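You operate a simulated robot arm through the tools that you are given. There is no shell and no other tool. Be economical: measure what you need, move in short steps, check, and stop when the job is done.

The job below is to be done with a simulated robot arm. You get a single attempt, and the scene is never put back.

JOB
Free the yellow port, lift its plate to the rest, wipe off the grit.
Fine: the rag goes back. What is to be rubbed or washed off counts as gone when no trace of it is left.

The check looks at the end state, three seconds after you hand in, the way a careful person would. Anything else that was tipped, shoved, dropped, spilled or broken makes it a failure.

ROBOT AND FRAMES
A 7-joint arm with a two-finger parallel gripper on a trunk, on a base that drives. Base frame: it is fixed to the floor where the robot stands at the start and does not move with it; the origin is under the middle of the robot, x ahead of it, y to its left, z up; the surface under the hand at the start is at about z = 96. Units: cm, degrees, N and s.
With the tool pointing down near the work surface it reaches from about 48 to 92 cm from the robot's upright axis, wherever it stands. Its first joint turns from -115.0 to 115.0 degrees. Places, roughly: gasket (8x8x1 cm) [60, 20, 100]; green port rocker [50, 20, 100]; grit [60, 10, 100]; plate rest [60, 50, 90]; yellow port rocker [50, 0, 100]. Payload 3.91 kg.
The TCP is the grasp point between the finger pads, 3 cm short of the fingertips. In the tool frame z runs along the fingers and y along their closing line. The gripper opens to 11 cm. The fingers are 2 cm wide and 1 cm thick; the gripper's body (4.8 by 11.2 cm) begins 5.5 cm behind the TCP.
Orientation is told as [roll, pitch, yaw] about the base's x, y, z axes, in that order, counted from this pose: with the fingers straight down and closing along the base's y, the tool's x points along the base's -x, its y along +y and its z along -z.

CONTROLS
- The arm moves only by the tool send_rows. Its argument "targets" is a list that holds one entry, the list of rows, each a list of 7 numbers: the gripper command, from -1 (shut) to 1 (fully open), values between in proportion, then the shift along the tool's x, y, z in cm, then the turn, a rotation vector about the tool's x, y, z in degrees. In form: [[[fingers, x, y, z, wx, wy, wz], ...]]. A call has 1 to 12 rows; each row shifts and turns the commanded pose from where the row before left it, along the tool's axes as they then stand. Rows are played at 5 a second. More than 5 cm and 8.6 degrees between two rows, or a gripper value outside its range, and nothing of the call is played. A pose out of reach is approached as far as the arm can. The call stops where the force on the tool passes 40 N (or 10 N more than at its start, if that is more) or the arm is blocked; 0.2 s more then pass. Each finger travels about 15.3 cm/s and halts on what it meets, pressing with about 21 N; the grip force reading is that of the motor and also rises with nothing between the fingers. The clock runs only during rows and for 0.2 s after the last one: add rows that do not move to give the fingers time. The reply holds the time, the measured pose of the TCP, the force on the tool along the base axes, the opening and the grip force, in the units named above and with some noise, with the torque about the TCP (base axes, N m) and any sound that the robot's microphone picked up.
- Cameras (640 x 400 px; columns grow to the right, rows downward): "scene" is now at [22.46, 22.99, 141.04]; the picture's right is [0.29, -0.96, 0.00], its down [-0.58, -0.18, -0.80] and it looks along [0.76, 0.23, -0.61] (base axes); focal length 235 px, centre (320, 200). "wrist" rides on the gripper at [7.2, 1.7, -10.3] in the tool frame; the picture's right is [-0.23, 0.97, 0.00], its down [-0.76, -0.18, -0.62] and it looks along [-0.61, -0.14, 0.78] (tool axes); focal length 222 px, centre (320, 200). There is no depth. A picture from a camera that has moved, and an enlarged one, comes with that camera's place and axes in the base frame and with its lens.
- capture(camera): a new picture of that camera. It takes no simulated time.
- slide_trunk(by): slides the trunk up (or, below 0, down) by that many cm; the arm and the scene camera ride with it, the base frame stays. It gives what a move gives, with no picture.
- roll_base(legs): drives the robot by 1 to 6 legs, each [ahead, left, turn to the left] in cm, cm and degrees, along the robot's own axes; the way and the turn of a leg run together, so that a leg with both is an arc; at most 150 cm and 180 degrees a leg. The arm and the cameras ride along, it lands a little off, and it stops where it bumps. It gives what a move gives.
- aim_head(pan, tilt): turns the head with the scene camera to pan (to the left, within 80 degrees either way) and tilt (down, from -29 to 69), counted from straight ahead of the robot. It gives what a move gives.
- enlarge(camera, box): a new picture of the part [left, top, right, bottom] of that camera's present view, enlarged. It takes no simulated time.
- close_job(): hands the job in; it is judged then, once.

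Go step by step. Nothing tells you exact positions but the pictures and the camera data: compare them with the known pose of the tool, close in by small moves and look again before you grip or let go. The budget is 120 turns and 98 pictures, counting those below and the enlarged ones. Unless the task says otherwise, let go and move clear before handing in, and close with one line.

The tools are called after ">>>" as name(argument=value, ...) on one line, values as JSON. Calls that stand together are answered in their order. send_rows: Moves the arm, as the interface text tells. Its arguments: {"type":"object","properties":{"targets":{"type":"array","items":{"type":"array","items":{"type":"array","items":{"type":"number"}}}}},"required":["targets"]} The other tools are called the same way: slide_trunk (by) slides the trunk up or down; roll_base (legs) drives the base; aim_head (pan, tilt) turns the head that bears the scene camera; capture (camera) takes a picture; enlarge (camera, box) takes an enlarged picture of a part of a camera's view; close_job () hands the job in.

At the start:

```text
t: 0.0
ee_pos: [49.73, 18.58, 127.86]
tool_rot: [0.0, 0.0, 0.0]
wrist_force: [-0.2, 0.2, 0.9]
moment: [-0.02, 0.0, -0.01]
grip_width: 11.02
finger_force: 0.1
trunk travel left (down, up): [-75.0, 24.0]
robot x, y, heading: [-0.2, 0.06, -0.0]
head pan, tilt: [16.9, 37.2]
```

scene: 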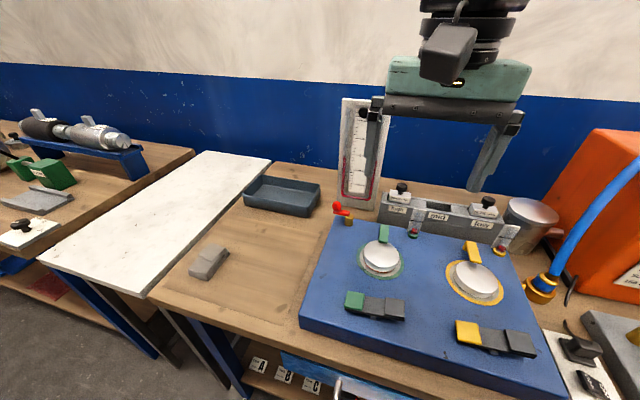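
wrist: 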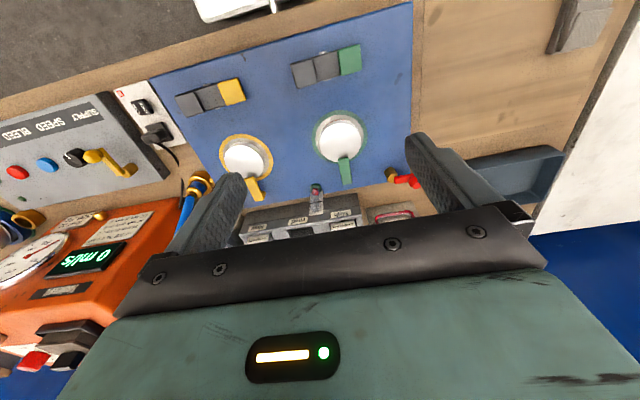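

I see a blue panel with two round white plates (green and yellow ports), rockers, a control box to the right and a tray. I'll look closer at several parts first.

>>> enlarge(camera="scene", box=[300, 180, 560, 400])

>>> enlarge(camera="scene", box=[0, 90, 340, 310])

>>> enlarge(camera="wrist", box=[0, 60, 260, 300])

>>> enlarge(camera="wrist", box=[160, 20, 460, 240])

```text
1.82 times, centred on (430, 290) of scene
camera zoom: at [22.46, 22.99, 141.04], right [0.29, -0.96, 0.0], down [-0.58, -0.18, -0.8], along [0.76, 0.23, -0.61], focal length 428 px, centre (120, 36)
```

zoom: 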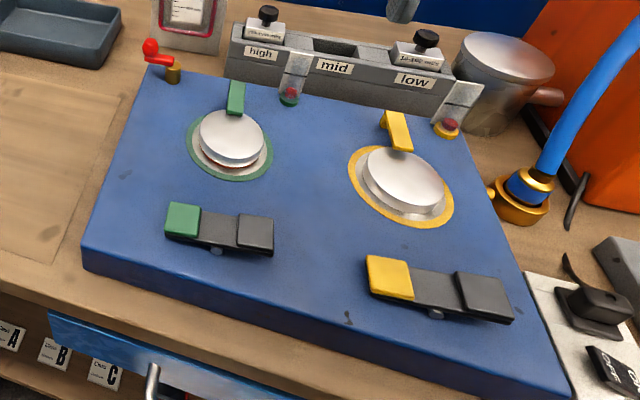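

```text
1.82 times, centred on (170, 200) of scene
camera zoom: at [22.46, 22.99, 141.04], right [0.29, -0.96, 0.0], down [-0.58, -0.18, -0.8], along [0.76, 0.23, -0.61], focal length 428 px, centre (593, 200)
```

zoom: 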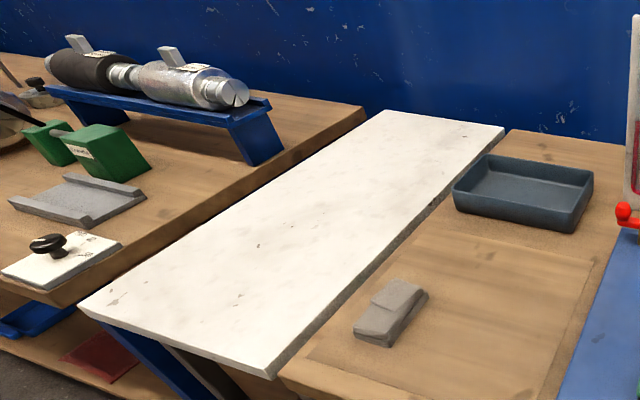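

```text
1.67 times, centred on (130, 180) of wrist
camera zoom: at [42.43, 20.23, 138.38], right [0.23, 0.97, 0.0], down [0.76, -0.18, 0.62], along [0.61, -0.14, -0.78], focal length 370 px, centre (637, 233)
```

zoom: 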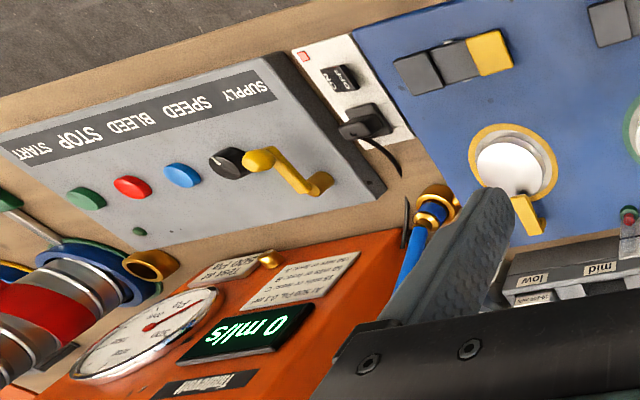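

```text
1.82 times, centred on (310, 130) of wrist
camera zoom: at [42.43, 20.23, 138.38], right [0.23, 0.97, 0.0], down [0.76, -0.18, 0.62], along [0.61, -0.14, -0.78], focal length 404 px, centre (338, 327)
```

zoom: 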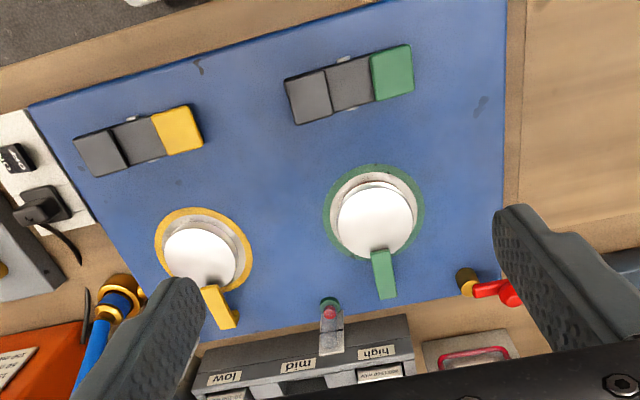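

I need closer views of the yellow port, the rocker, the small tubes and the bench to the left. I'll turn the head and enlarge.

>>> enlarge(camera="scene", box=[430, 220, 550, 370])

>>> enlarge(camera="scene", box=[320, 170, 530, 300])

>>> enlarge(camera="wrist", box=[170, 60, 290, 210])

>>> aim_head(pan=50, tilt=50)

>>> capture(camera="scene")

>>> aim_head(pan=-20, tilt=45)

>>> capture(camera="scene")

```text
2.67 times, centred on (490, 295) of scene
camera zoom: at [22.46, 22.99, 141.04], right [0.29, -0.96, 0.0], down [-0.58, -0.18, -0.8], along [0.76, 0.23, -0.61], focal length 627 px, centre (-133, -53)
```

zoom: 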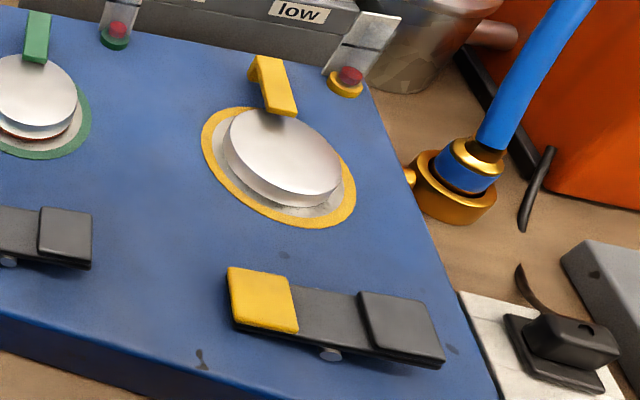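

```text
3.05 times, centred on (425, 235) of scene
camera zoom: at [22.46, 22.99, 141.04], right [0.29, -0.96, 0.0], down [-0.58, -0.18, -0.8], along [0.76, 0.23, -0.61], focal length 717 px, centre (0, 93)
```

zoom: 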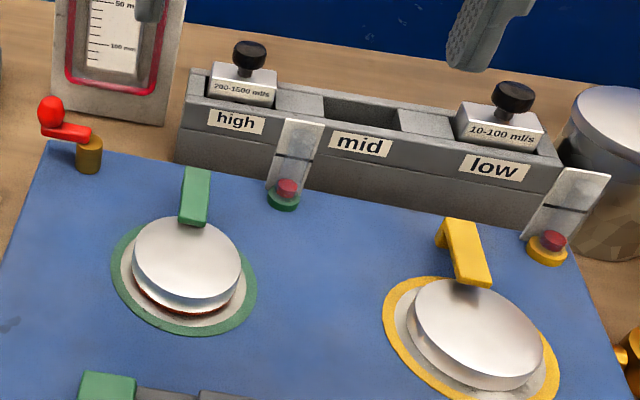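

```text
2.67 times, centred on (230, 135) of wrist
camera zoom: at [42.43, 20.23, 138.38], right [0.23, 0.97, 0.0], down [0.76, -0.18, 0.62], along [0.61, -0.14, -0.78], focal length 592 px, centre (560, 373)
```

zoom: 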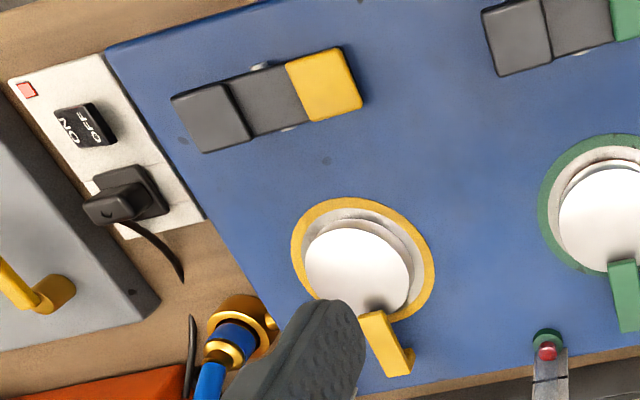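

```text
t: 1.0
ee_pos: [49.84, 18.52, 127.91]
tool_rot: [0.1, 0.0, 0.0]
wrist_force: [-0.4, -0.7, 0.0]
moment: [0.01, 0.02, 0.02]
grip_width: 11.01
finger_force: 0.1
trunk travel left (down, up): [-75.0, 24.0]
robot x, y, heading: [-0.13, 0.06, 0.3]
head pan, tilt: [50.0, 50.0]
```

```text
88 pictures are left
camera scene: at [19.11, 26.35, 139.21], right [0.77, -0.64, 0.0], down [-0.49, -0.59, -0.64], along [0.41, 0.49, -0.77], focal length 235 px, centre (320, 200)
```

scene: 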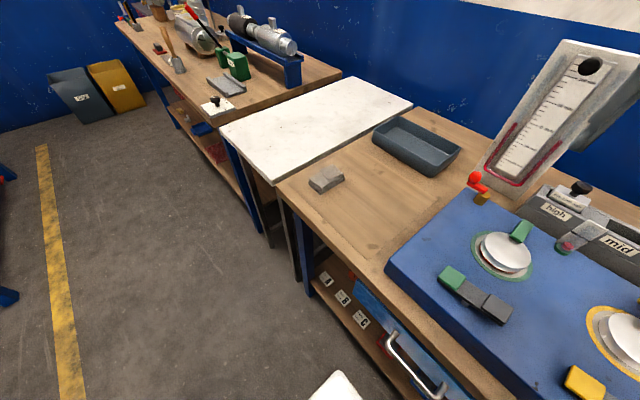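

```text
t: 2.4
ee_pos: [49.78, 18.51, 127.99]
tool_rot: [0.0, 0.0, 0.0]
wrist_force: [0.0, -0.1, -0.1]
moment: [-0.01, 0.01, -0.01]
grip_width: 11.01
finger_force: 0.0
trunk travel left (down, up): [-75.0, 24.0]
robot x, y, heading: [0.03, -0.22, -0.4]
head pan, tilt: [-20.0, 45.0]
```

```text
87 pictures are left
camera scene: at [21.8, 17.68, 139.9], right [-0.34, -0.94, 0.0], down [-0.66, 0.24, -0.71], along [0.66, -0.24, -0.71], focal length 235 px, centre (320, 200)
```

scene: 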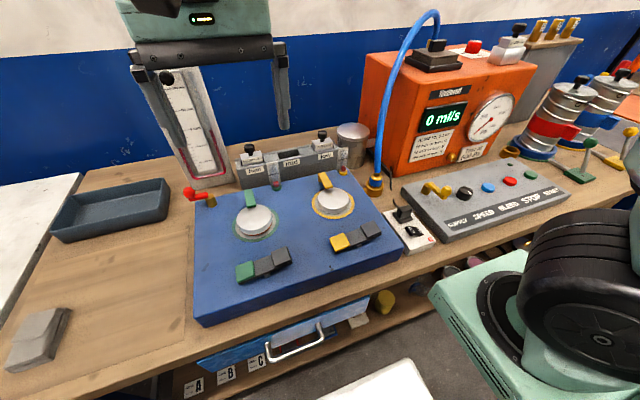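

The plates are near (58, 1) and (58, 20), and the panel top is around z = 97. I still have to find the rag, the grit and the rest, so I'll enlarge.

>>> enlarge(camera="scene", box=[0, 170, 220, 400])

>>> enlarge(camera="scene", box=[220, 140, 400, 260])

>>> enlarge(camera="scene", box=[170, 280, 450, 400])

>>> enlarge(camera="scene", box=[360, 20, 600, 250])

```text
1.74 times, centred on (110, 285) of scene
camera zoom: at [21.8, 17.68, 139.9], right [-0.34, -0.94, 0.0], down [-0.66, 0.24, -0.71], along [0.66, -0.24, -0.71], focal length 409 px, centre (685, 52)
```

zoom: 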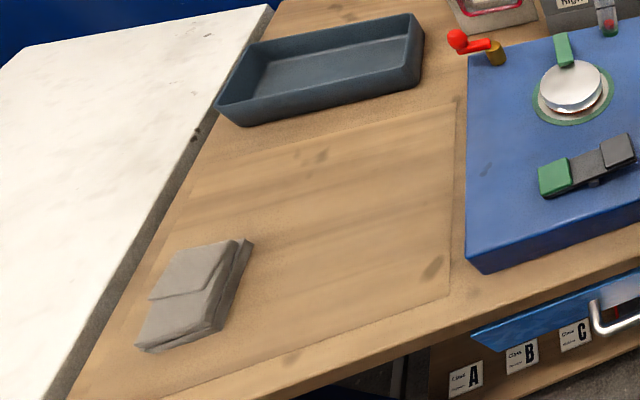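

```text
3.33 times, centred on (310, 200) of scene
camera zoom: at [21.8, 17.68, 139.9], right [-0.34, -0.94, 0.0], down [-0.66, 0.24, -0.71], along [0.66, -0.24, -0.71], focal length 784 px, centre (353, 200)
```

zoom: 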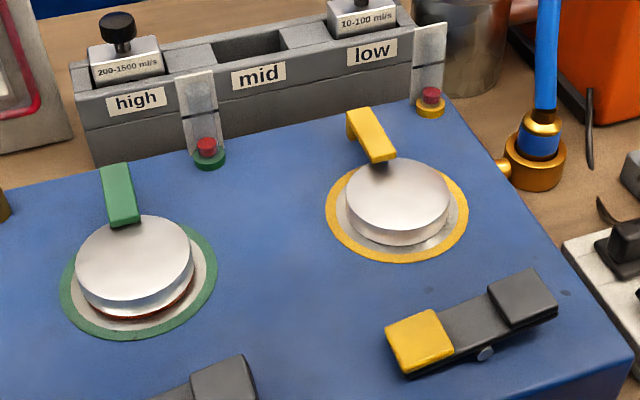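

```text
2.29 times, centred on (310, 340) of scene
camera zoom: at [21.8, 17.68, 139.9], right [-0.34, -0.94, 0.0], down [-0.66, 0.24, -0.71], along [0.66, -0.24, -0.71], focal length 538 px, centre (343, -120)
```

zoom: 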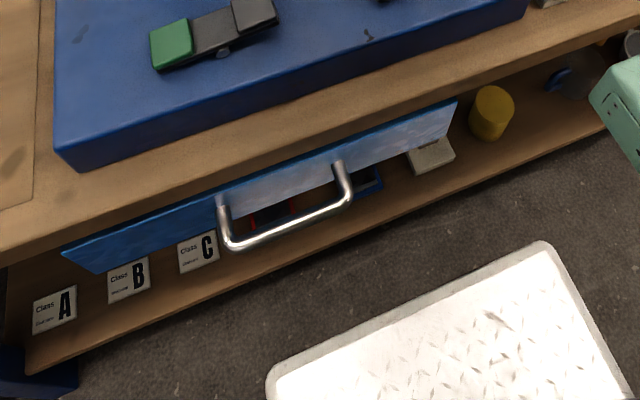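

```text
1.74 times, centred on (480, 135) of scene
camera zoom: at [21.8, 17.68, 139.9], right [-0.34, -0.94, 0.0], down [-0.66, 0.24, -0.71], along [0.66, -0.24, -0.71], focal length 409 px, centre (42, 313)
```

zoom: 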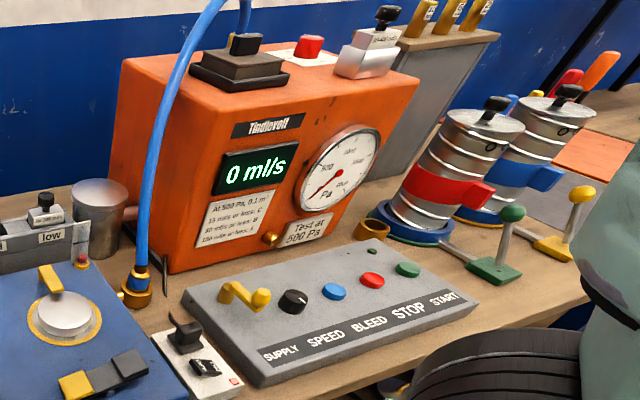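

The framed mat at left (about (60, 50)) looks like the plate rest, with the folded grey rag on its corner; the grit is probably under the yellow plate. I'll move the hand towards the yellow rocker for a closer look with fingers shut.

>>> send_rows(targets=[[[-1, 0.63, -2.9, 2.0, 0, 0, 0], [-1, 0.63, -2.9, 2.0, 0, 0, 0], [-1, 0.63, -2.9, 2.0, 0, 0, 0], [-1, 0.63, -2.9, 2.0, 0, 0, 0], [-1, 0.63, -2.9, 2.0, 0, 0, 0], [-1, 0.63, -2.9, 2.0, 0, 0, 0], [-1, 0, 0, 0, 0, 0, 0]]])

>>> capture(camera="wrist")

>>> capture(camera="scene")

```text
t: 4.0
ee_pos: [45.92, 1.14, 115.74]
tool_rot: [-0.1, -0.1, 0.0]
wrist_force: [-0.2, -0.6, -0.4]
moment: [-0.03, -0.01, -0.01]
grip_width: 0.02
finger_force: 20.7
trunk travel left (down, up): [-75.0, 24.0]
robot x, y, heading: [0.01, -0.03, 0.2]
head pan, tilt: [-20.0, 45.0]
```

```text
82 pictures are left
camera wrist: at [38.67, 2.8, 126.25], right [0.23, 0.97, 0.0], down [0.76, -0.18, 0.62], along [0.61, -0.14, -0.78], focal length 222 px, centre (320, 200)
```

wrist: 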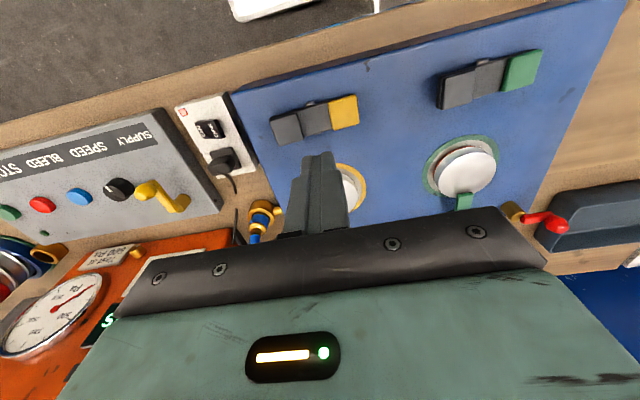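

```text
81 pictures are left
camera scene: at [21.8, 17.68, 139.9], right [-0.34, -0.94, 0.0], down [-0.66, 0.24, -0.71], along [0.66, -0.24, -0.71], focal length 235 px, centre (320, 200)
```

scene: 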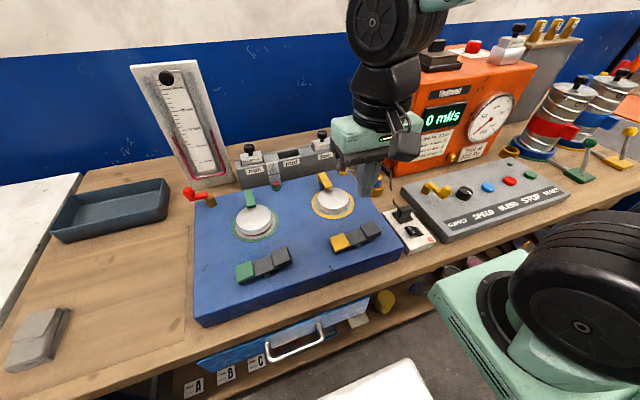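

The rocker centre is near (47.5, 0), with its yellow pad near (47.5, 3.7) and its grey pad near (47.5, -3.4). I'll check which end is up.

>>> enlarge(camera="scene", box=[305, 160, 400, 260])

>>> enlarge(camera="wrist", box=[250, 70, 380, 160])

```text
4.00 times, centred on (352, 210) of scene
camera zoom: at [21.8, 17.68, 139.9], right [-0.34, -0.94, 0.0], down [-0.66, 0.24, -0.71], along [0.66, -0.24, -0.71], focal length 941 px, centre (190, 160)
```

zoom: 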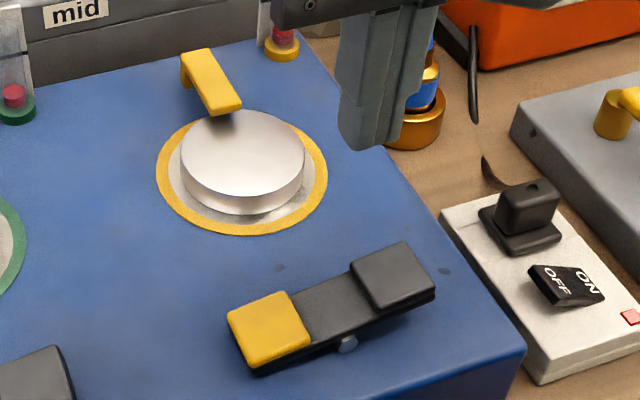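

```text
4.44 times, centred on (315, 115) of wrist
camera zoom: at [38.67, 2.8, 126.25], right [0.23, 0.97, 0.0], down [0.76, -0.18, 0.62], along [0.61, -0.14, -0.78], focal length 987 px, centre (342, 578)
```

zoom: 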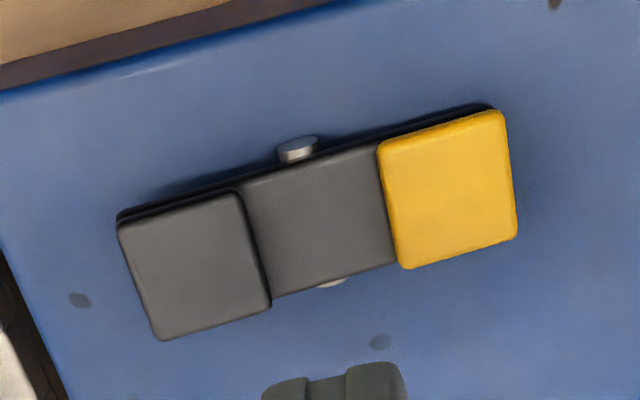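

The yellow end is down and the grey end is up, so I'll press the grey end gently. First I go above it.

>>> send_rows(targets=[[[-1, -0.8, -2.3, 1.5, 0, 0, 0], [-1, -0.8, -2.3, 1.5, 0, 0, 0], [-1, 0, 0, 3, 0, 0, 0], [-1, 0, 0, 3, 0, 0, 0], [-1, 0, 0, 0, 0, 0, 0]]])

>>> enlarge(camera="scene", box=[290, 140, 420, 270])

>>> enlarge(camera="wrist", box=[240, 40, 420, 240])

```text
t: 5.2
ee_pos: [47.68, -3.64, 106.71]
tool_rot: [0.0, 0.0, 0.0]
wrist_force: [-0.3, -0.3, -0.3]
moment: [0.0, 0.03, -0.03]
grip_width: 0.01
finger_force: 21.1
trunk travel left (down, up): [-75.0, 24.0]
robot x, y, heading: [0.12, -0.06, -0.0]
head pan, tilt: [-20.0, 45.0]
```

```text
3.08 times, centred on (355, 205) of scene
camera zoom: at [21.79, 17.67, 139.9], right [-0.34, -0.94, 0.0], down [-0.66, 0.24, -0.71], along [0.66, -0.24, -0.71], focal length 724 px, centre (212, 185)
```

zoom: 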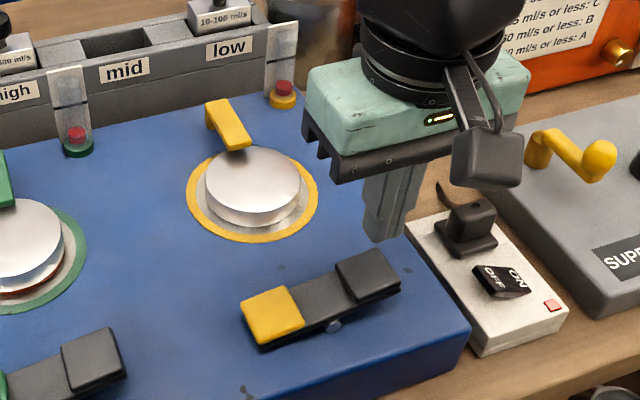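

```text
2.00 times, centred on (330, 140) of wrist
camera zoom: at [40.36, -1.81, 117.21], right [0.23, 0.97, 0.0], down [0.76, -0.18, 0.62], along [0.61, -0.14, -0.78], focal length 444 px, centre (300, 320)
```

zoom: 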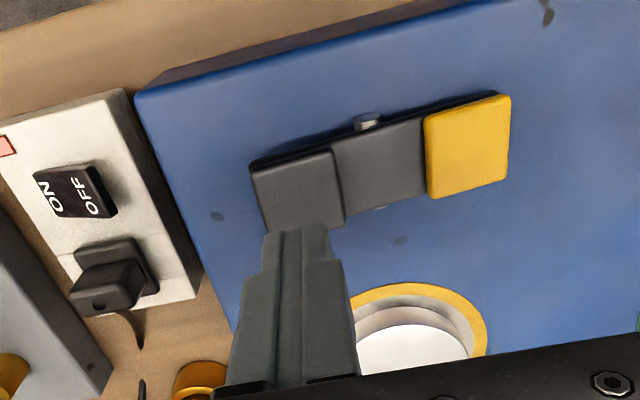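

The tip is right above the grey pad. I press down in small steps.

>>> send_rows(targets=[[[-1, 0, 0, 1, 0, 0, 0], [-1, 0, 0, 1, 0, 0, 0], [-1, 0, 0, 1, 0, 0, 0], [-1, 0, 0, 0.5, 0, 0, 0], [-1, 0, 0, 0.5, 0, 0, 0], [-1, 0, 0, 0.5, 0, 0, 0], [-1, 0, 0, 0.5, 0, 0, 0]]])

>>> enlarge(camera="scene", box=[290, 140, 420, 270])

```text
t: 6.8
ee_pos: [48.2, -3.26, 102.09]
tool_rot: [0.1, 0.1, 0.0]
wrist_force: [-0.6, -1.4, 2.1]
moment: [-0.12, 0.02, -0.01]
grip_width: 0.01
finger_force: 20.7
out of reach, approached as far as the arm can: row 3, 6
trunk travel left (down, up): [-75.0, 24.0]
robot x, y, heading: [0.06, -0.1, 0.0]
head pan, tilt: [-20.0, 45.0]
```

```text
3.08 times, centred on (355, 205) of scene
camera zoom: at [21.78, 17.66, 139.9], right [-0.34, -0.94, 0.0], down [-0.66, 0.24, -0.71], along [0.66, -0.24, -0.71], focal length 724 px, centre (212, 185)
```

zoom: 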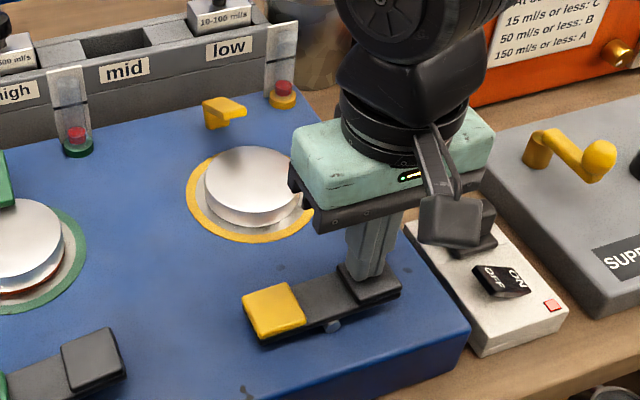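

The clamp swung off the plate. I raise the hand, and move to above the yellow plate with fingers open.

>>> send_rows(targets=[[[-1, 0, 0, -3, 0, 0, 0], [-1, 0, 0, -4, 0, 0, 0], [-1, 0, 0, -4, 0, 0, 0], [0.5, -2, 1, 0, 0, 0, 0], [1, -2, 1, 0, 0, 0, 0], [1, 0, 0, 0, 0, 0, 0]]])

>>> capture(camera="wrist")

>>> enlarge(camera="scene", box=[230, 130, 420, 270])

```text
t: 8.2
ee_pos: [52.1, -1.14, 113.01]
tool_rot: [0.0, -0.1, 0.1]
wrist_force: [-0.3, -0.7, 0.3]
moment: [0.04, -0.01, -0.03]
grip_width: 11.0
finger_force: 0.0
trunk travel left (down, up): [-75.0, 24.0]
robot x, y, heading: [-0.23, 0.02, -0.1]
head pan, tilt: [-20.0, 45.0]
```

```text
75 pictures are left
camera wrist: at [44.86, 0.45, 123.46], right [0.23, 0.97, 0.0], down [0.76, -0.18, 0.62], along [0.61, -0.14, -0.78], focal length 222 px, centre (320, 200)
```

wrist: 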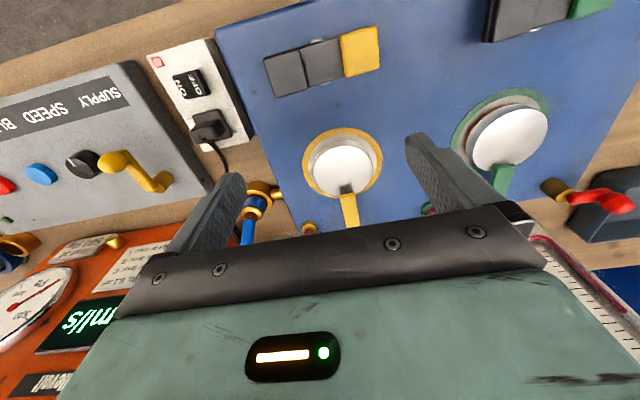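

```text
2.86 times, centred on (325, 200) of scene
camera zoom: at [21.79, 17.67, 139.9], right [-0.34, -0.94, 0.0], down [-0.66, 0.24, -0.71], along [0.66, -0.24, -0.71], focal length 672 px, centre (306, 200)
```

zoom: 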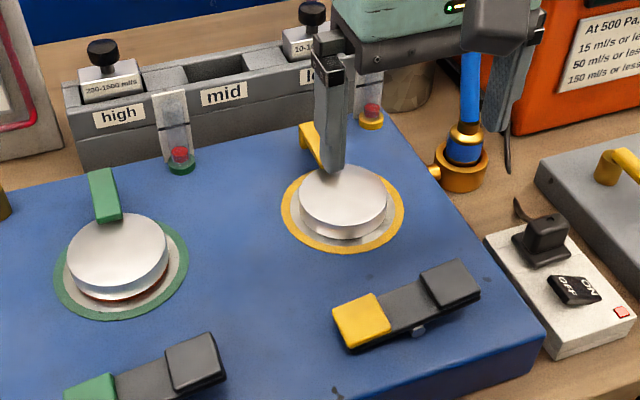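

The clamp may have swung back, meaning the rocker springs back or wasn't pressed past its latch. I enlarge to check.

>>> enlarge(camera="wrist", box=[250, 20, 400, 235])

>>> enlarge(camera="scene", box=[300, 200, 380, 250])

```text
1.86 times, centred on (325, 128) of wrist
camera zoom: at [44.86, 0.45, 123.46], right [0.23, 0.97, 0.0], down [0.76, -0.18, 0.62], along [0.61, -0.14, -0.78], focal length 413 px, centre (311, 335)
```

zoom: 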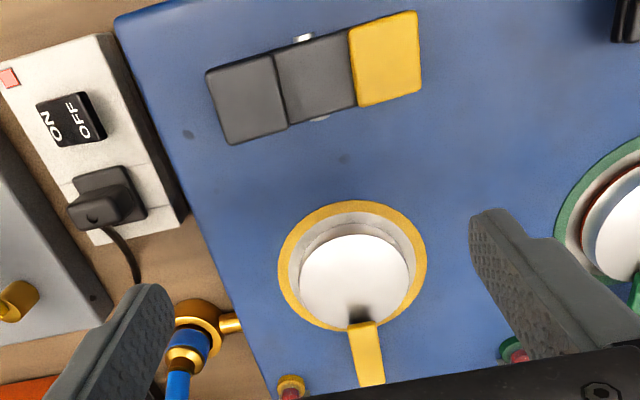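

```text
8.00 times, centred on (340, 225) of scene
camera zoom: at [21.79, 17.67, 139.9], right [-0.34, -0.94, 0.0], down [-0.66, 0.24, -0.71], along [0.66, -0.24, -0.71], focal length 1882 px, centre (160, 0)
```

zoom: 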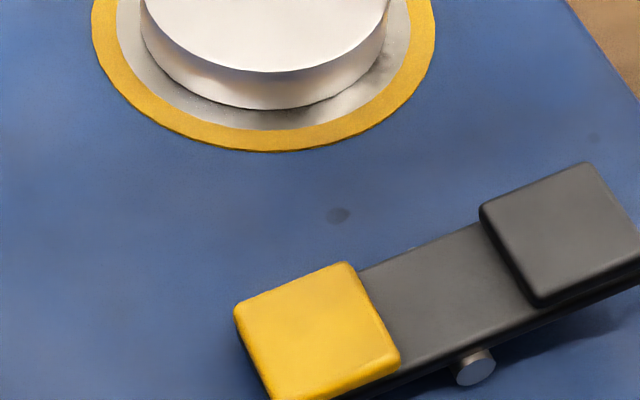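

The rocker sprang back, and the press had hit the reach limit at only about 2 N. I'll back the base up 6 cm and press deeper to look for a latch.

>>> roll_base(legs=[[-6, 0, 0]])

```text
t: 9.2
ee_pos: [46.16, -1.18, 112.96]
tool_rot: [0.0, 0.0, -0.1]
wrist_force: [-0.4, 1.1, -0.7]
moment: [0.0, 0.01, 0.01]
grip_width: 11.03
finger_force: 0.0
trunk travel left (down, up): [-75.0, 24.0]
robot x, y, heading: [-5.6, 0.05, -0.0]
head pan, tilt: [-20.0, 45.0]
```

Next I shut the fingers and press the grey end deeper.

>>> send_rows(targets=[[[-1, -0.7, -1.4, 0, 0, 0, 0], [-1, -0.7, -1.4, 2, 0, 0, 0], [-1, 0, 0, 3, 0, 0, 0], [-1, 0, 0, 3, 0, 0, 0], [-1, 0, 0, 1, 0, 0, 0], [-1, 0, 0, 1, 0, 0, 0], [-1, 0, 0, 0.5, 0, 0, 0], [-1, 0, 0, 0.5, 0, 0, 0], [-1, 0, 0, 0.5, 0, 0, 0], [-1, 0, 0, 0.5, 0, 0, 0], [-1, 0, 0, 0.5, 0, 0, 0]]])

>>> enlarge(camera="scene", box=[290, 140, 420, 270])

```text
t: 11.4
ee_pos: [47.51, -4.0, 101.3]
tool_rot: [0.0, -0.2, 0.0]
wrist_force: [-9.6, -2.6, 29.4]
moment: [0.19, 0.31, 0.09]
grip_width: 0.02
finger_force: 21.3
trunk travel left (down, up): [-75.0, 24.0]
robot x, y, heading: [-6.19, -0.09, -0.0]
head pan, tilt: [-20.0, 45.0]
stopped in row 11: the force on the tool passed its limit at 50 N (the readings are from after the stop); the commanded pose is now the measured one
```

```text
3.08 times, centred on (355, 205) of scene
camera zoom: at [15.67, 17.65, 139.97], right [-0.34, -0.94, 0.0], down [-0.66, 0.24, -0.71], along [0.66, -0.24, -0.71], focal length 724 px, centre (212, 185)
```

zoom: 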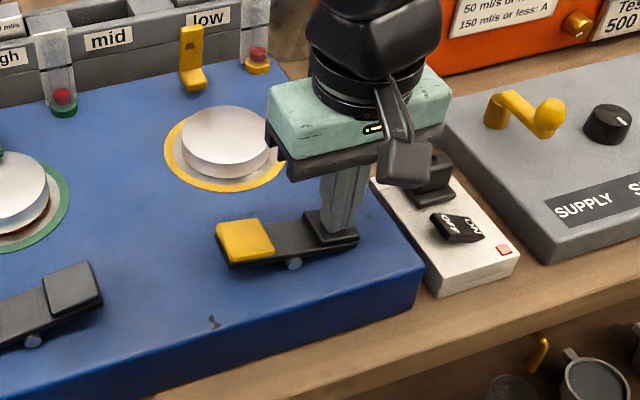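

Now the clamp stands fully upright. I raise and see whether it stays.

>>> send_rows(targets=[[[-1, 0, 0, -2, 0, 0, 0], [-1, 0, 0, -4, 0, 0, 0], [-1, 0, 0, -4, 0, 0, 0], [-1, 0, 0, 0, 0, 0, 0]]])

>>> enlarge(camera="scene", box=[270, 130, 420, 270])

```text
t: 12.4
ee_pos: [47.49, -4.04, 111.28]
tool_rot: [0.0, -0.2, 0.0]
wrist_force: [0.2, 0.5, 0.0]
moment: [-0.01, 0.02, -0.02]
grip_width: 0.0
finger_force: 20.5
trunk travel left (down, up): [-75.0, 24.0]
robot x, y, heading: [-5.8, 0.45, 0.2]
head pan, tilt: [-20.0, 45.0]
```

```text
2.86 times, centred on (345, 200) of scene
camera zoom: at [15.82, 17.66, 139.89], right [-0.34, -0.94, 0.0], down [-0.66, 0.24, -0.71], along [0.66, -0.24, -0.71], focal length 672 px, centre (249, 200)
```

zoom: 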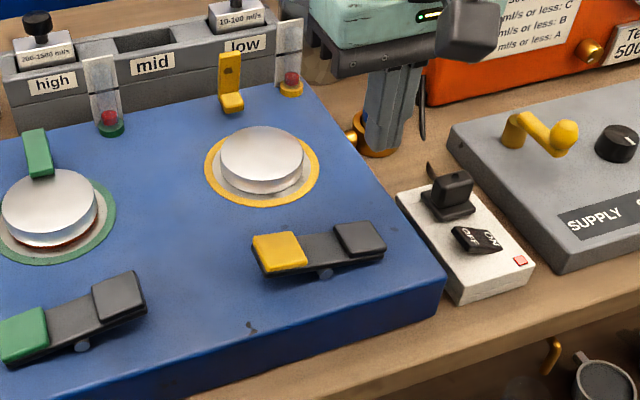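

The rocker latched and the clamp stays open. I move above the plate with fingers open.

>>> send_rows(targets=[[[-1, -3.8, 1.6, 0, 0, 0, 0], [0, -3.8, 1.6, 0, 0, 0, 0], [1, -3.9, 1.5, 1, 0, 0, 0], [1, 0, 0, 3, 0, 0, 0], [1, 0, 0, 0, 0, 0, 0]]])

>>> capture(camera="wrist")

>>> enlarge(camera="scene", box=[270, 100, 420, 240])

```text
t: 13.7
ee_pos: [59.21, 0.62, 107.04]
tool_rot: [0.1, -0.3, 0.0]
wrist_force: [0.7, 0.1, 0.4]
moment: [-0.03, 0.03, -0.01]
grip_width: 11.0
finger_force: 0.0
trunk travel left (down, up): [-75.0, 24.0]
robot x, y, heading: [-6.08, -0.19, -0.1]
head pan, tilt: [-20.0, 45.0]
```

```text
69 pictures are left
camera wrist: at [51.83, 2.23, 117.5], right [0.23, 0.97, 0.0], down [0.76, -0.18, 0.63], along [0.61, -0.14, -0.78], focal length 222 px, centre (320, 200)
```

wrist: 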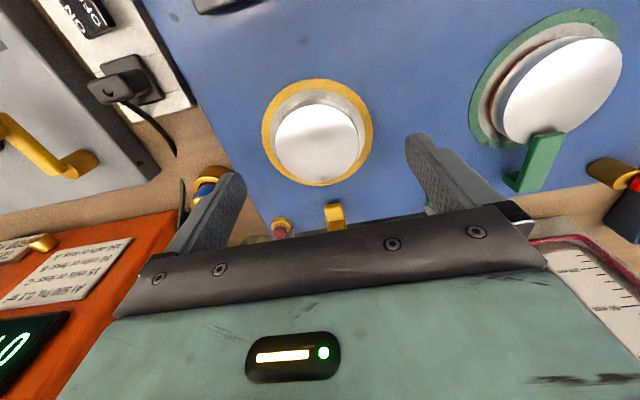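

```text
2.86 times, centred on (345, 170) of scene
camera zoom: at [15.81, 17.66, 139.9], right [-0.34, -0.94, 0.0], down [-0.66, 0.24, -0.71], along [0.66, -0.24, -0.71], focal length 672 px, centre (249, 286)
```

zoom: 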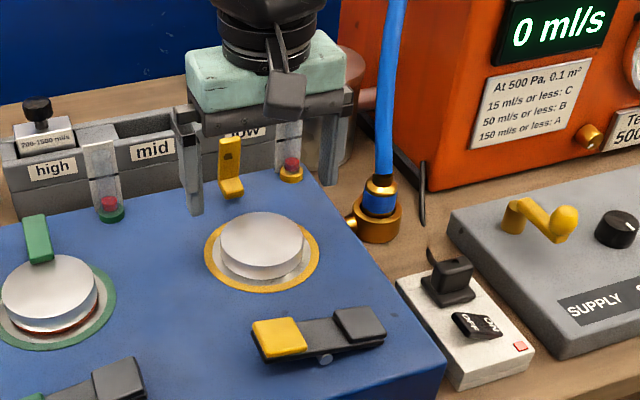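

The plate's axis is near (59.8, 0.2), its top at about z = 98–100. I descend around it slowly.

>>> send_rows(targets=[[[1, -0.6, -0.4, 2, 0, 0, 0], [1, 0, 0, 2, 0, 0, 0], [1, 0, 0, 1, 0, 0, 0], [1, 0, 0, 1, 0, 0, 0], [1, 0, 0, 0.5, 0, 0, 0], [1, 0, 0, 0.3, 0, 0, 0], [1, 0, 0, 0, 0, 0, 0]]])

>>> capture(camera="wrist")

>>> enlarge(camera="scene", box=[290, 130, 390, 220])

```text
t: 15.2
ee_pos: [59.67, 0.28, 100.3]
tool_rot: [-0.1, -0.3, 0.1]
wrist_force: [0.5, 0.2, 0.8]
moment: [0.03, 0.01, 0.02]
grip_width: 11.01
finger_force: 0.1
trunk travel left (down, up): [-75.0, 24.0]
robot x, y, heading: [-6.13, 0.31, -0.0]
head pan, tilt: [-20.0, 45.0]
```

```text
67 pictures are left
camera wrist: at [52.38, 1.9, 110.72], right [0.23, 0.97, 0.0], down [0.76, -0.18, 0.63], along [0.61, -0.14, -0.78], focal length 222 px, centre (320, 200)
```

wrist: 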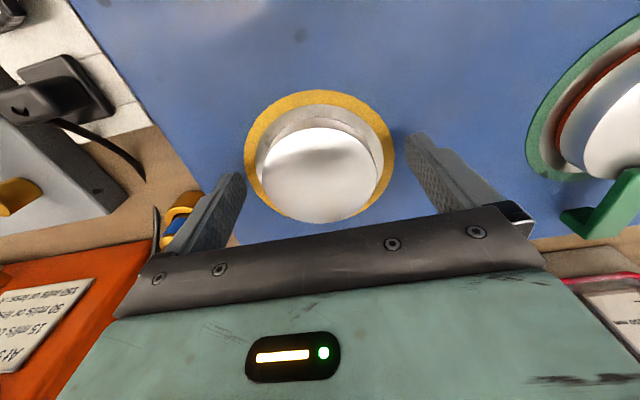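

```text
4.44 times, centred on (340, 175) of scene
camera zoom: at [15.82, 17.66, 139.9], right [-0.34, -0.94, 0.0], down [-0.66, 0.24, -0.71], along [0.66, -0.24, -0.71], focal length 1045 px, centre (231, 311)
```

zoom: 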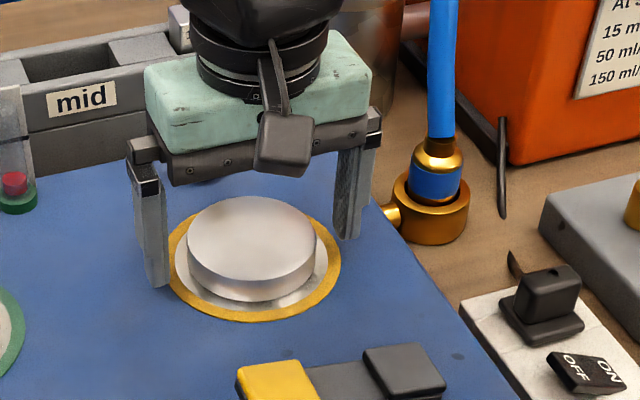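

Alignment looks good. I go down 0.5 cm more and close.

>>> send_rows(targets=[[[1, -0.1, -0.15, 0.5, 0, 0, 0], [1, 0, 0, 0, 0, 0, 0], [0.2, 0, 0, 0, 0, 0, 0], [-1, 0, 0, 0, 0, 0, 0], [-1, 0, 0, 0, 0, 0, 0], [-1, 0, 0, 0, 0, 0, 0]]])

>>> capture(camera="wrist")

```text
t: 16.6
ee_pos: [59.83, 0.15, 99.86]
tool_rot: [0.0, -0.4, 0.0]
wrist_force: [0.2, -0.5, 1.2]
moment: [0.02, -0.1, 0.01]
grip_width: 7.87
finger_force: 21.2
trunk travel left (down, up): [-75.0, 24.0]
robot x, y, heading: [-6.17, 0.21, 0.2]
head pan, tilt: [-20.0, 45.0]
```

```text
65 pictures are left
camera wrist: at [52.48, 1.74, 110.27], right [0.23, 0.97, 0.0], down [0.76, -0.18, 0.63], along [0.61, -0.14, -0.78], focal length 222 px, centre (320, 200)
```

wrist: 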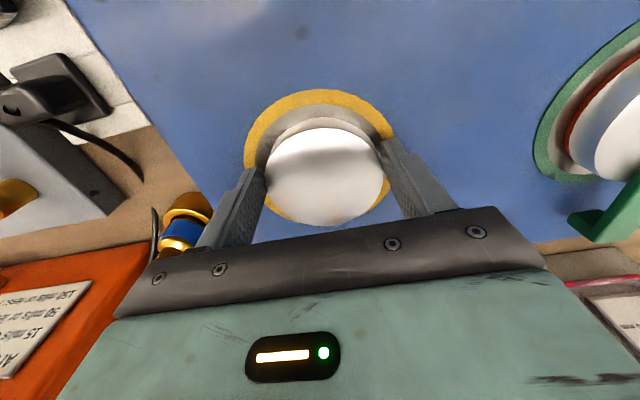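

The grip holds at 7.9 cm. I lift in small steps.

>>> send_rows(targets=[[[-1, 0, 0, -0.5, 0, 0, 0], [-1, 0, 0, -0.5, 0, 0, 0], [-1, 0, 0, -1, 0, 0, 0], [-1, 0, 0, -2, 0, 0, 0], [-1, 0, 0, -3, 0, 0, 0], [-1, 0, 0, -3, 0, 0, 0], [-1, 0, 0, 0, 0, 0, 0]]])

>>> capture(camera="wrist")

>>> capture(camera="scene")

```text
t: 18.2
ee_pos: [59.85, 0.27, 109.86]
tool_rot: [0.0, -0.2, 0.1]
wrist_force: [-0.4, -0.4, -3.1]
moment: [-0.01, 0.03, 0.01]
grip_width: 7.86
finger_force: 20.9
trunk travel left (down, up): [-75.0, 24.0]
robot x, y, heading: [-6.11, 0.16, -0.2]
head pan, tilt: [-20.0, 45.0]
```

```text
64 pictures are left
camera wrist: at [52.43, 1.82, 120.34], right [0.23, 0.97, 0.0], down [0.76, -0.18, 0.63], along [0.61, -0.14, -0.78], focal length 222 px, centre (320, 200)
```

wrist: 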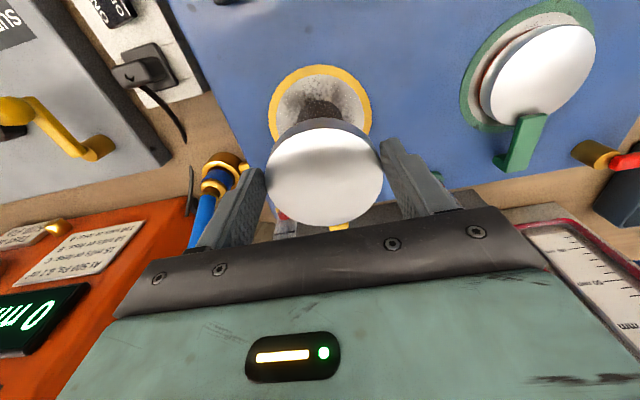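

```text
63 pictures are left
camera scene: at [15.83, 17.66, 139.89], right [-0.34, -0.94, 0.0], down [-0.66, 0.24, -0.71], along [0.66, -0.24, -0.71], focal length 235 px, centre (320, 200)
```

scene: 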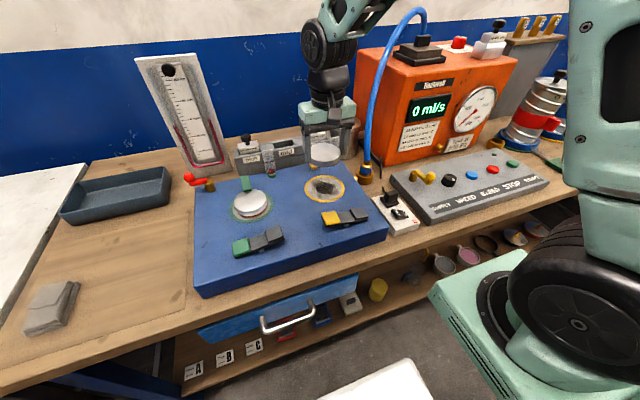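

The plate is free, and there's grit on the yellow seat. I lift higher and look at the mat to the left for the drop spot.

>>> send_rows(targets=[[[-1, 0, 0, -3, 0, 0, 0], [-1, 0, 0, -3, 0, 0, 0], [-1, 0, 0, 0, 0, 0, 0]]])

>>> aim_head(pan=30, tilt=45)

>>> capture(camera="scene")

```text
t: 19.1
ee_pos: [59.73, 0.15, 115.96]
tool_rot: [0.0, -0.2, 0.0]
wrist_force: [0.5, -1.3, -3.2]
moment: [-0.02, 0.02, -0.01]
grip_width: 7.86
finger_force: 21.2
trunk travel left (down, up): [-75.0, 24.0]
robot x, y, heading: [-6.33, 0.0, 0.1]
head pan, tilt: [-20.0, 45.0]
```

```text
t: 20.2
ee_pos: [59.8, 0.12, 115.87]
tool_rot: [0.0, -0.2, 0.0]
wrist_force: [-0.6, 0.1, -2.3]
moment: [0.0, 0.04, 0.01]
grip_width: 7.87
finger_force: 20.9
trunk travel left (down, up): [-75.0, 24.0]
robot x, y, heading: [-6.3, -0.18, 0.0]
head pan, tilt: [30.0, 45.0]
```

```text
62 pictures are left
camera scene: at [15.23, 24.5, 139.9], right [0.5, -0.87, 0.0], down [-0.61, -0.35, -0.71], along [0.61, 0.35, -0.71], focal length 235 px, centre (320, 200)
```

scene: 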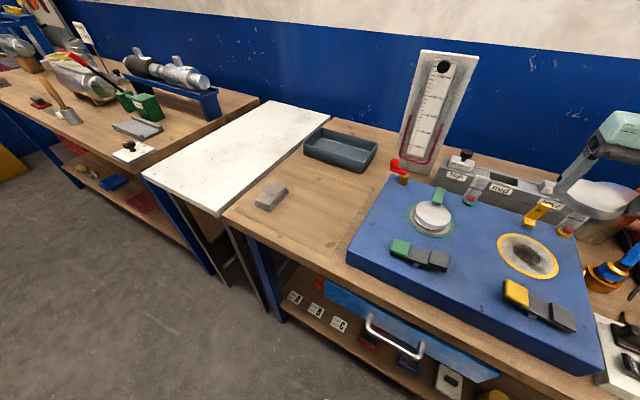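

>>> enlarge(camera="scene", box=[210, 110, 410, 270])

```text
2.50 times, centred on (310, 190) of scene
camera zoom: at [15.23, 24.5, 139.9], right [0.5, -0.87, 0.0], down [-0.61, -0.35, -0.71], along [0.61, 0.35, -0.71], focal length 588 px, centre (345, 225)
```

zoom: 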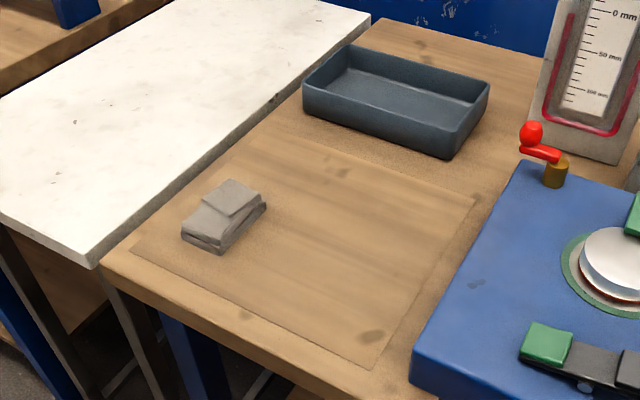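

The framed mat spans roughly x 42–71, y 37–67, and the rag is at about (51, 62). I'll carry the plate to about (58, 48).

>>> send_rows(targets=[[[-1, 0.15, 4, 0, 0, 0, 0], [-1, 0.15, 4, 0, 0, 0, 0], [-1, 0.15, 4, 0, 0, 0, 0], [-1, 0.15, 4, 0, 0, 0, 0], [-1, 0.15, 4, 0, 0, 0, 0], [-1, 0.15, 4, 0, 0, 0, 0], [-1, 0.15, 4, 0, 0, 0, 0], [-1, 0.15, 4, 0, 0, 0, 0], [-1, 0.15, 4, 0, 0, 0, 0], [-1, 0.15, 4, 0, 0, 0, 0], [-1, 0.15, 4, 0, 0, 0, 0], [-1, 0.15, 4, 0, 0, 0, 0]]])

>>> capture(camera="scene")

```text
t: 22.8
ee_pos: [56.55, 45.02, 115.13]
tool_rot: [-0.1, -0.2, -0.1]
wrist_force: [0.8, -1.3, -1.4]
moment: [0.04, 0.02, -0.01]
grip_width: 7.82
finger_force: 21.1
out of reach, approached as far as the arm can: row 12
trunk travel left (down, up): [-75.0, 24.0]
robot x, y, heading: [-6.03, -0.1, -0.2]
head pan, tilt: [30.0, 45.0]
```

```text
60 pictures are left
camera scene: at [15.23, 24.45, 139.9], right [0.5, -0.87, 0.0], down [-0.61, -0.35, -0.71], along [0.61, 0.35, -0.71], focal length 235 px, centre (320, 200)
```

scene: 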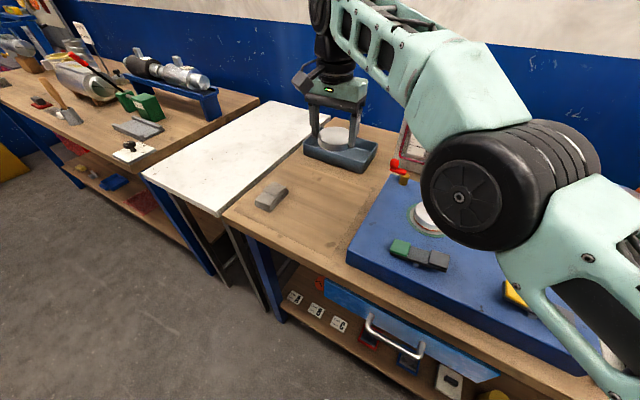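

I'm above the mat at (56.5, 45). I lower towards it, then finish in fine steps.

>>> send_rows(targets=[[[-1, 0, 0, 4, 0, 0, 0], [-1, 0, 0, 4, 0, 0, 0], [-1, 0, 0, 4, 0, 0, 0], [-1, 0, 0, 4, 0, 0, 0], [-1, 0, 0, 2, 0, 0, 0], [-1, 0, 0, 0, 0, 0, 0]]])

>>> capture(camera="wrist")

>>> enlarge(camera="scene", box=[230, 90, 430, 250])

```text
t: 24.2
ee_pos: [57.61, 46.79, 97.59]
tool_rot: [-0.2, -0.1, 0.0]
wrist_force: [0.3, -0.1, -2.1]
moment: [0.0, 0.03, -0.02]
grip_width: 7.82
finger_force: 21.3
out of reach, approached as far as the arm can: row 1, 2, 3
trunk travel left (down, up): [-75.0, 24.0]
robot x, y, heading: [-6.39, -0.03, 0.0]
head pan, tilt: [30.0, 45.0]
```

```text
59 pictures are left
camera wrist: at [50.47, 48.48, 108.0], right [0.23, 0.97, 0.0], down [0.76, -0.18, 0.63], along [0.61, -0.14, -0.78], focal length 222 px, centre (320, 200)
```

wrist: 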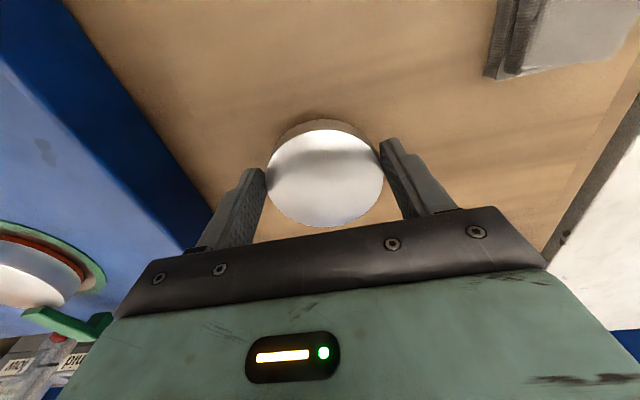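

```text
2.50 times, centred on (330, 170) of scene
camera zoom: at [15.23, 24.52, 139.89], right [0.5, -0.87, 0.0], down [-0.61, -0.35, -0.71], along [0.61, 0.35, -0.71], focal length 588 px, centre (295, 275)
```

zoom: 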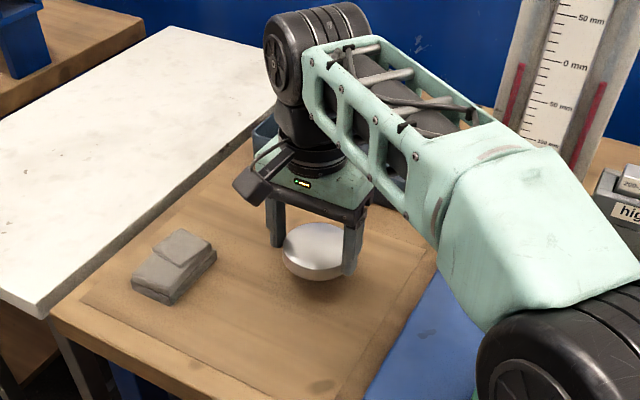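

It hangs clear over the mat. I lower further in small steps.

>>> send_rows(targets=[[[-1, 0, 0, 1, 0, 0, 0], [-1, 0, 0, 1, 0, 0, 0], [-1, 0, 0, 1, 0, 0, 0], [-1, 0, 0, 0.5, 0, 0, 0], [-1, 0, 0, 0, 0, 0, 0]]])

>>> enlarge(camera="scene", box=[290, 130, 380, 200])

```text
t: 25.4
ee_pos: [57.81, 46.68, 93.92]
tool_rot: [0.0, -0.2, 0.1]
wrist_force: [-0.6, -0.2, -2.1]
moment: [0.02, 0.04, 0.05]
grip_width: 7.85
finger_force: 21.0
trunk travel left (down, up): [-75.0, 24.0]
robot x, y, heading: [-6.04, -0.18, 0.1]
head pan, tilt: [30.0, 45.0]
```

```text
5.71 times, centred on (335, 165) of scene
camera zoom: at [15.23, 24.52, 139.89], right [0.5, -0.87, 0.0], down [-0.61, -0.35, -0.71], along [0.61, 0.35, -0.71], focal length 1344 px, centre (234, 400)
```

zoom: 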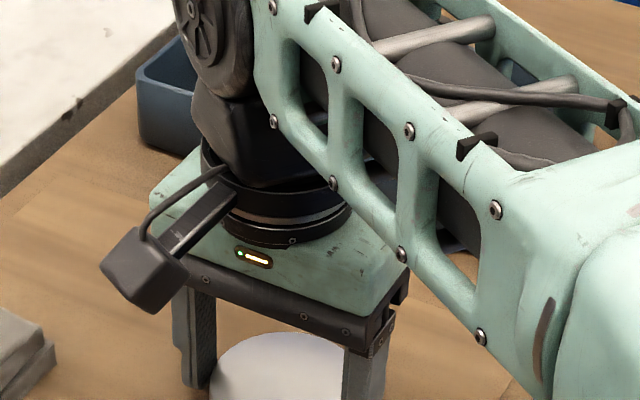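

>>> send_rows(targets=[[[-1, 0, 0, 0.3, 0, 0, 0], [-1, 0, 0, 0.3, 0, 0, 0], [-1, 0, 0, 0, 0, 0, 0]]])

>>> enlarge(camera="scene", box=[290, 160, 380, 230])

```text
t: 26.2
ee_pos: [57.84, 46.65, 93.6]
tool_rot: [0.1, -0.2, 0.0]
wrist_force: [-4.2, -2.9, 13.4]
moment: [-0.08, -0.03, -0.04]
grip_width: 7.85
finger_force: 20.4
trunk travel left (down, up): [-75.0, 24.0]
robot x, y, heading: [-6.09, 0.22, -0.1]
head pan, tilt: [30.0, 45.0]
```

```text
5.71 times, centred on (335, 195) of scene
camera zoom: at [15.15, 24.47, 139.93], right [0.5, -0.87, 0.0], down [-0.61, -0.35, -0.71], along [0.61, 0.35, -0.71], focal length 1344 px, centre (234, 229)
```

zoom: 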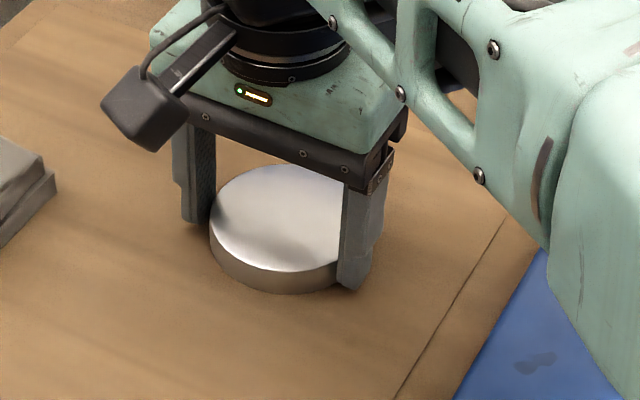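

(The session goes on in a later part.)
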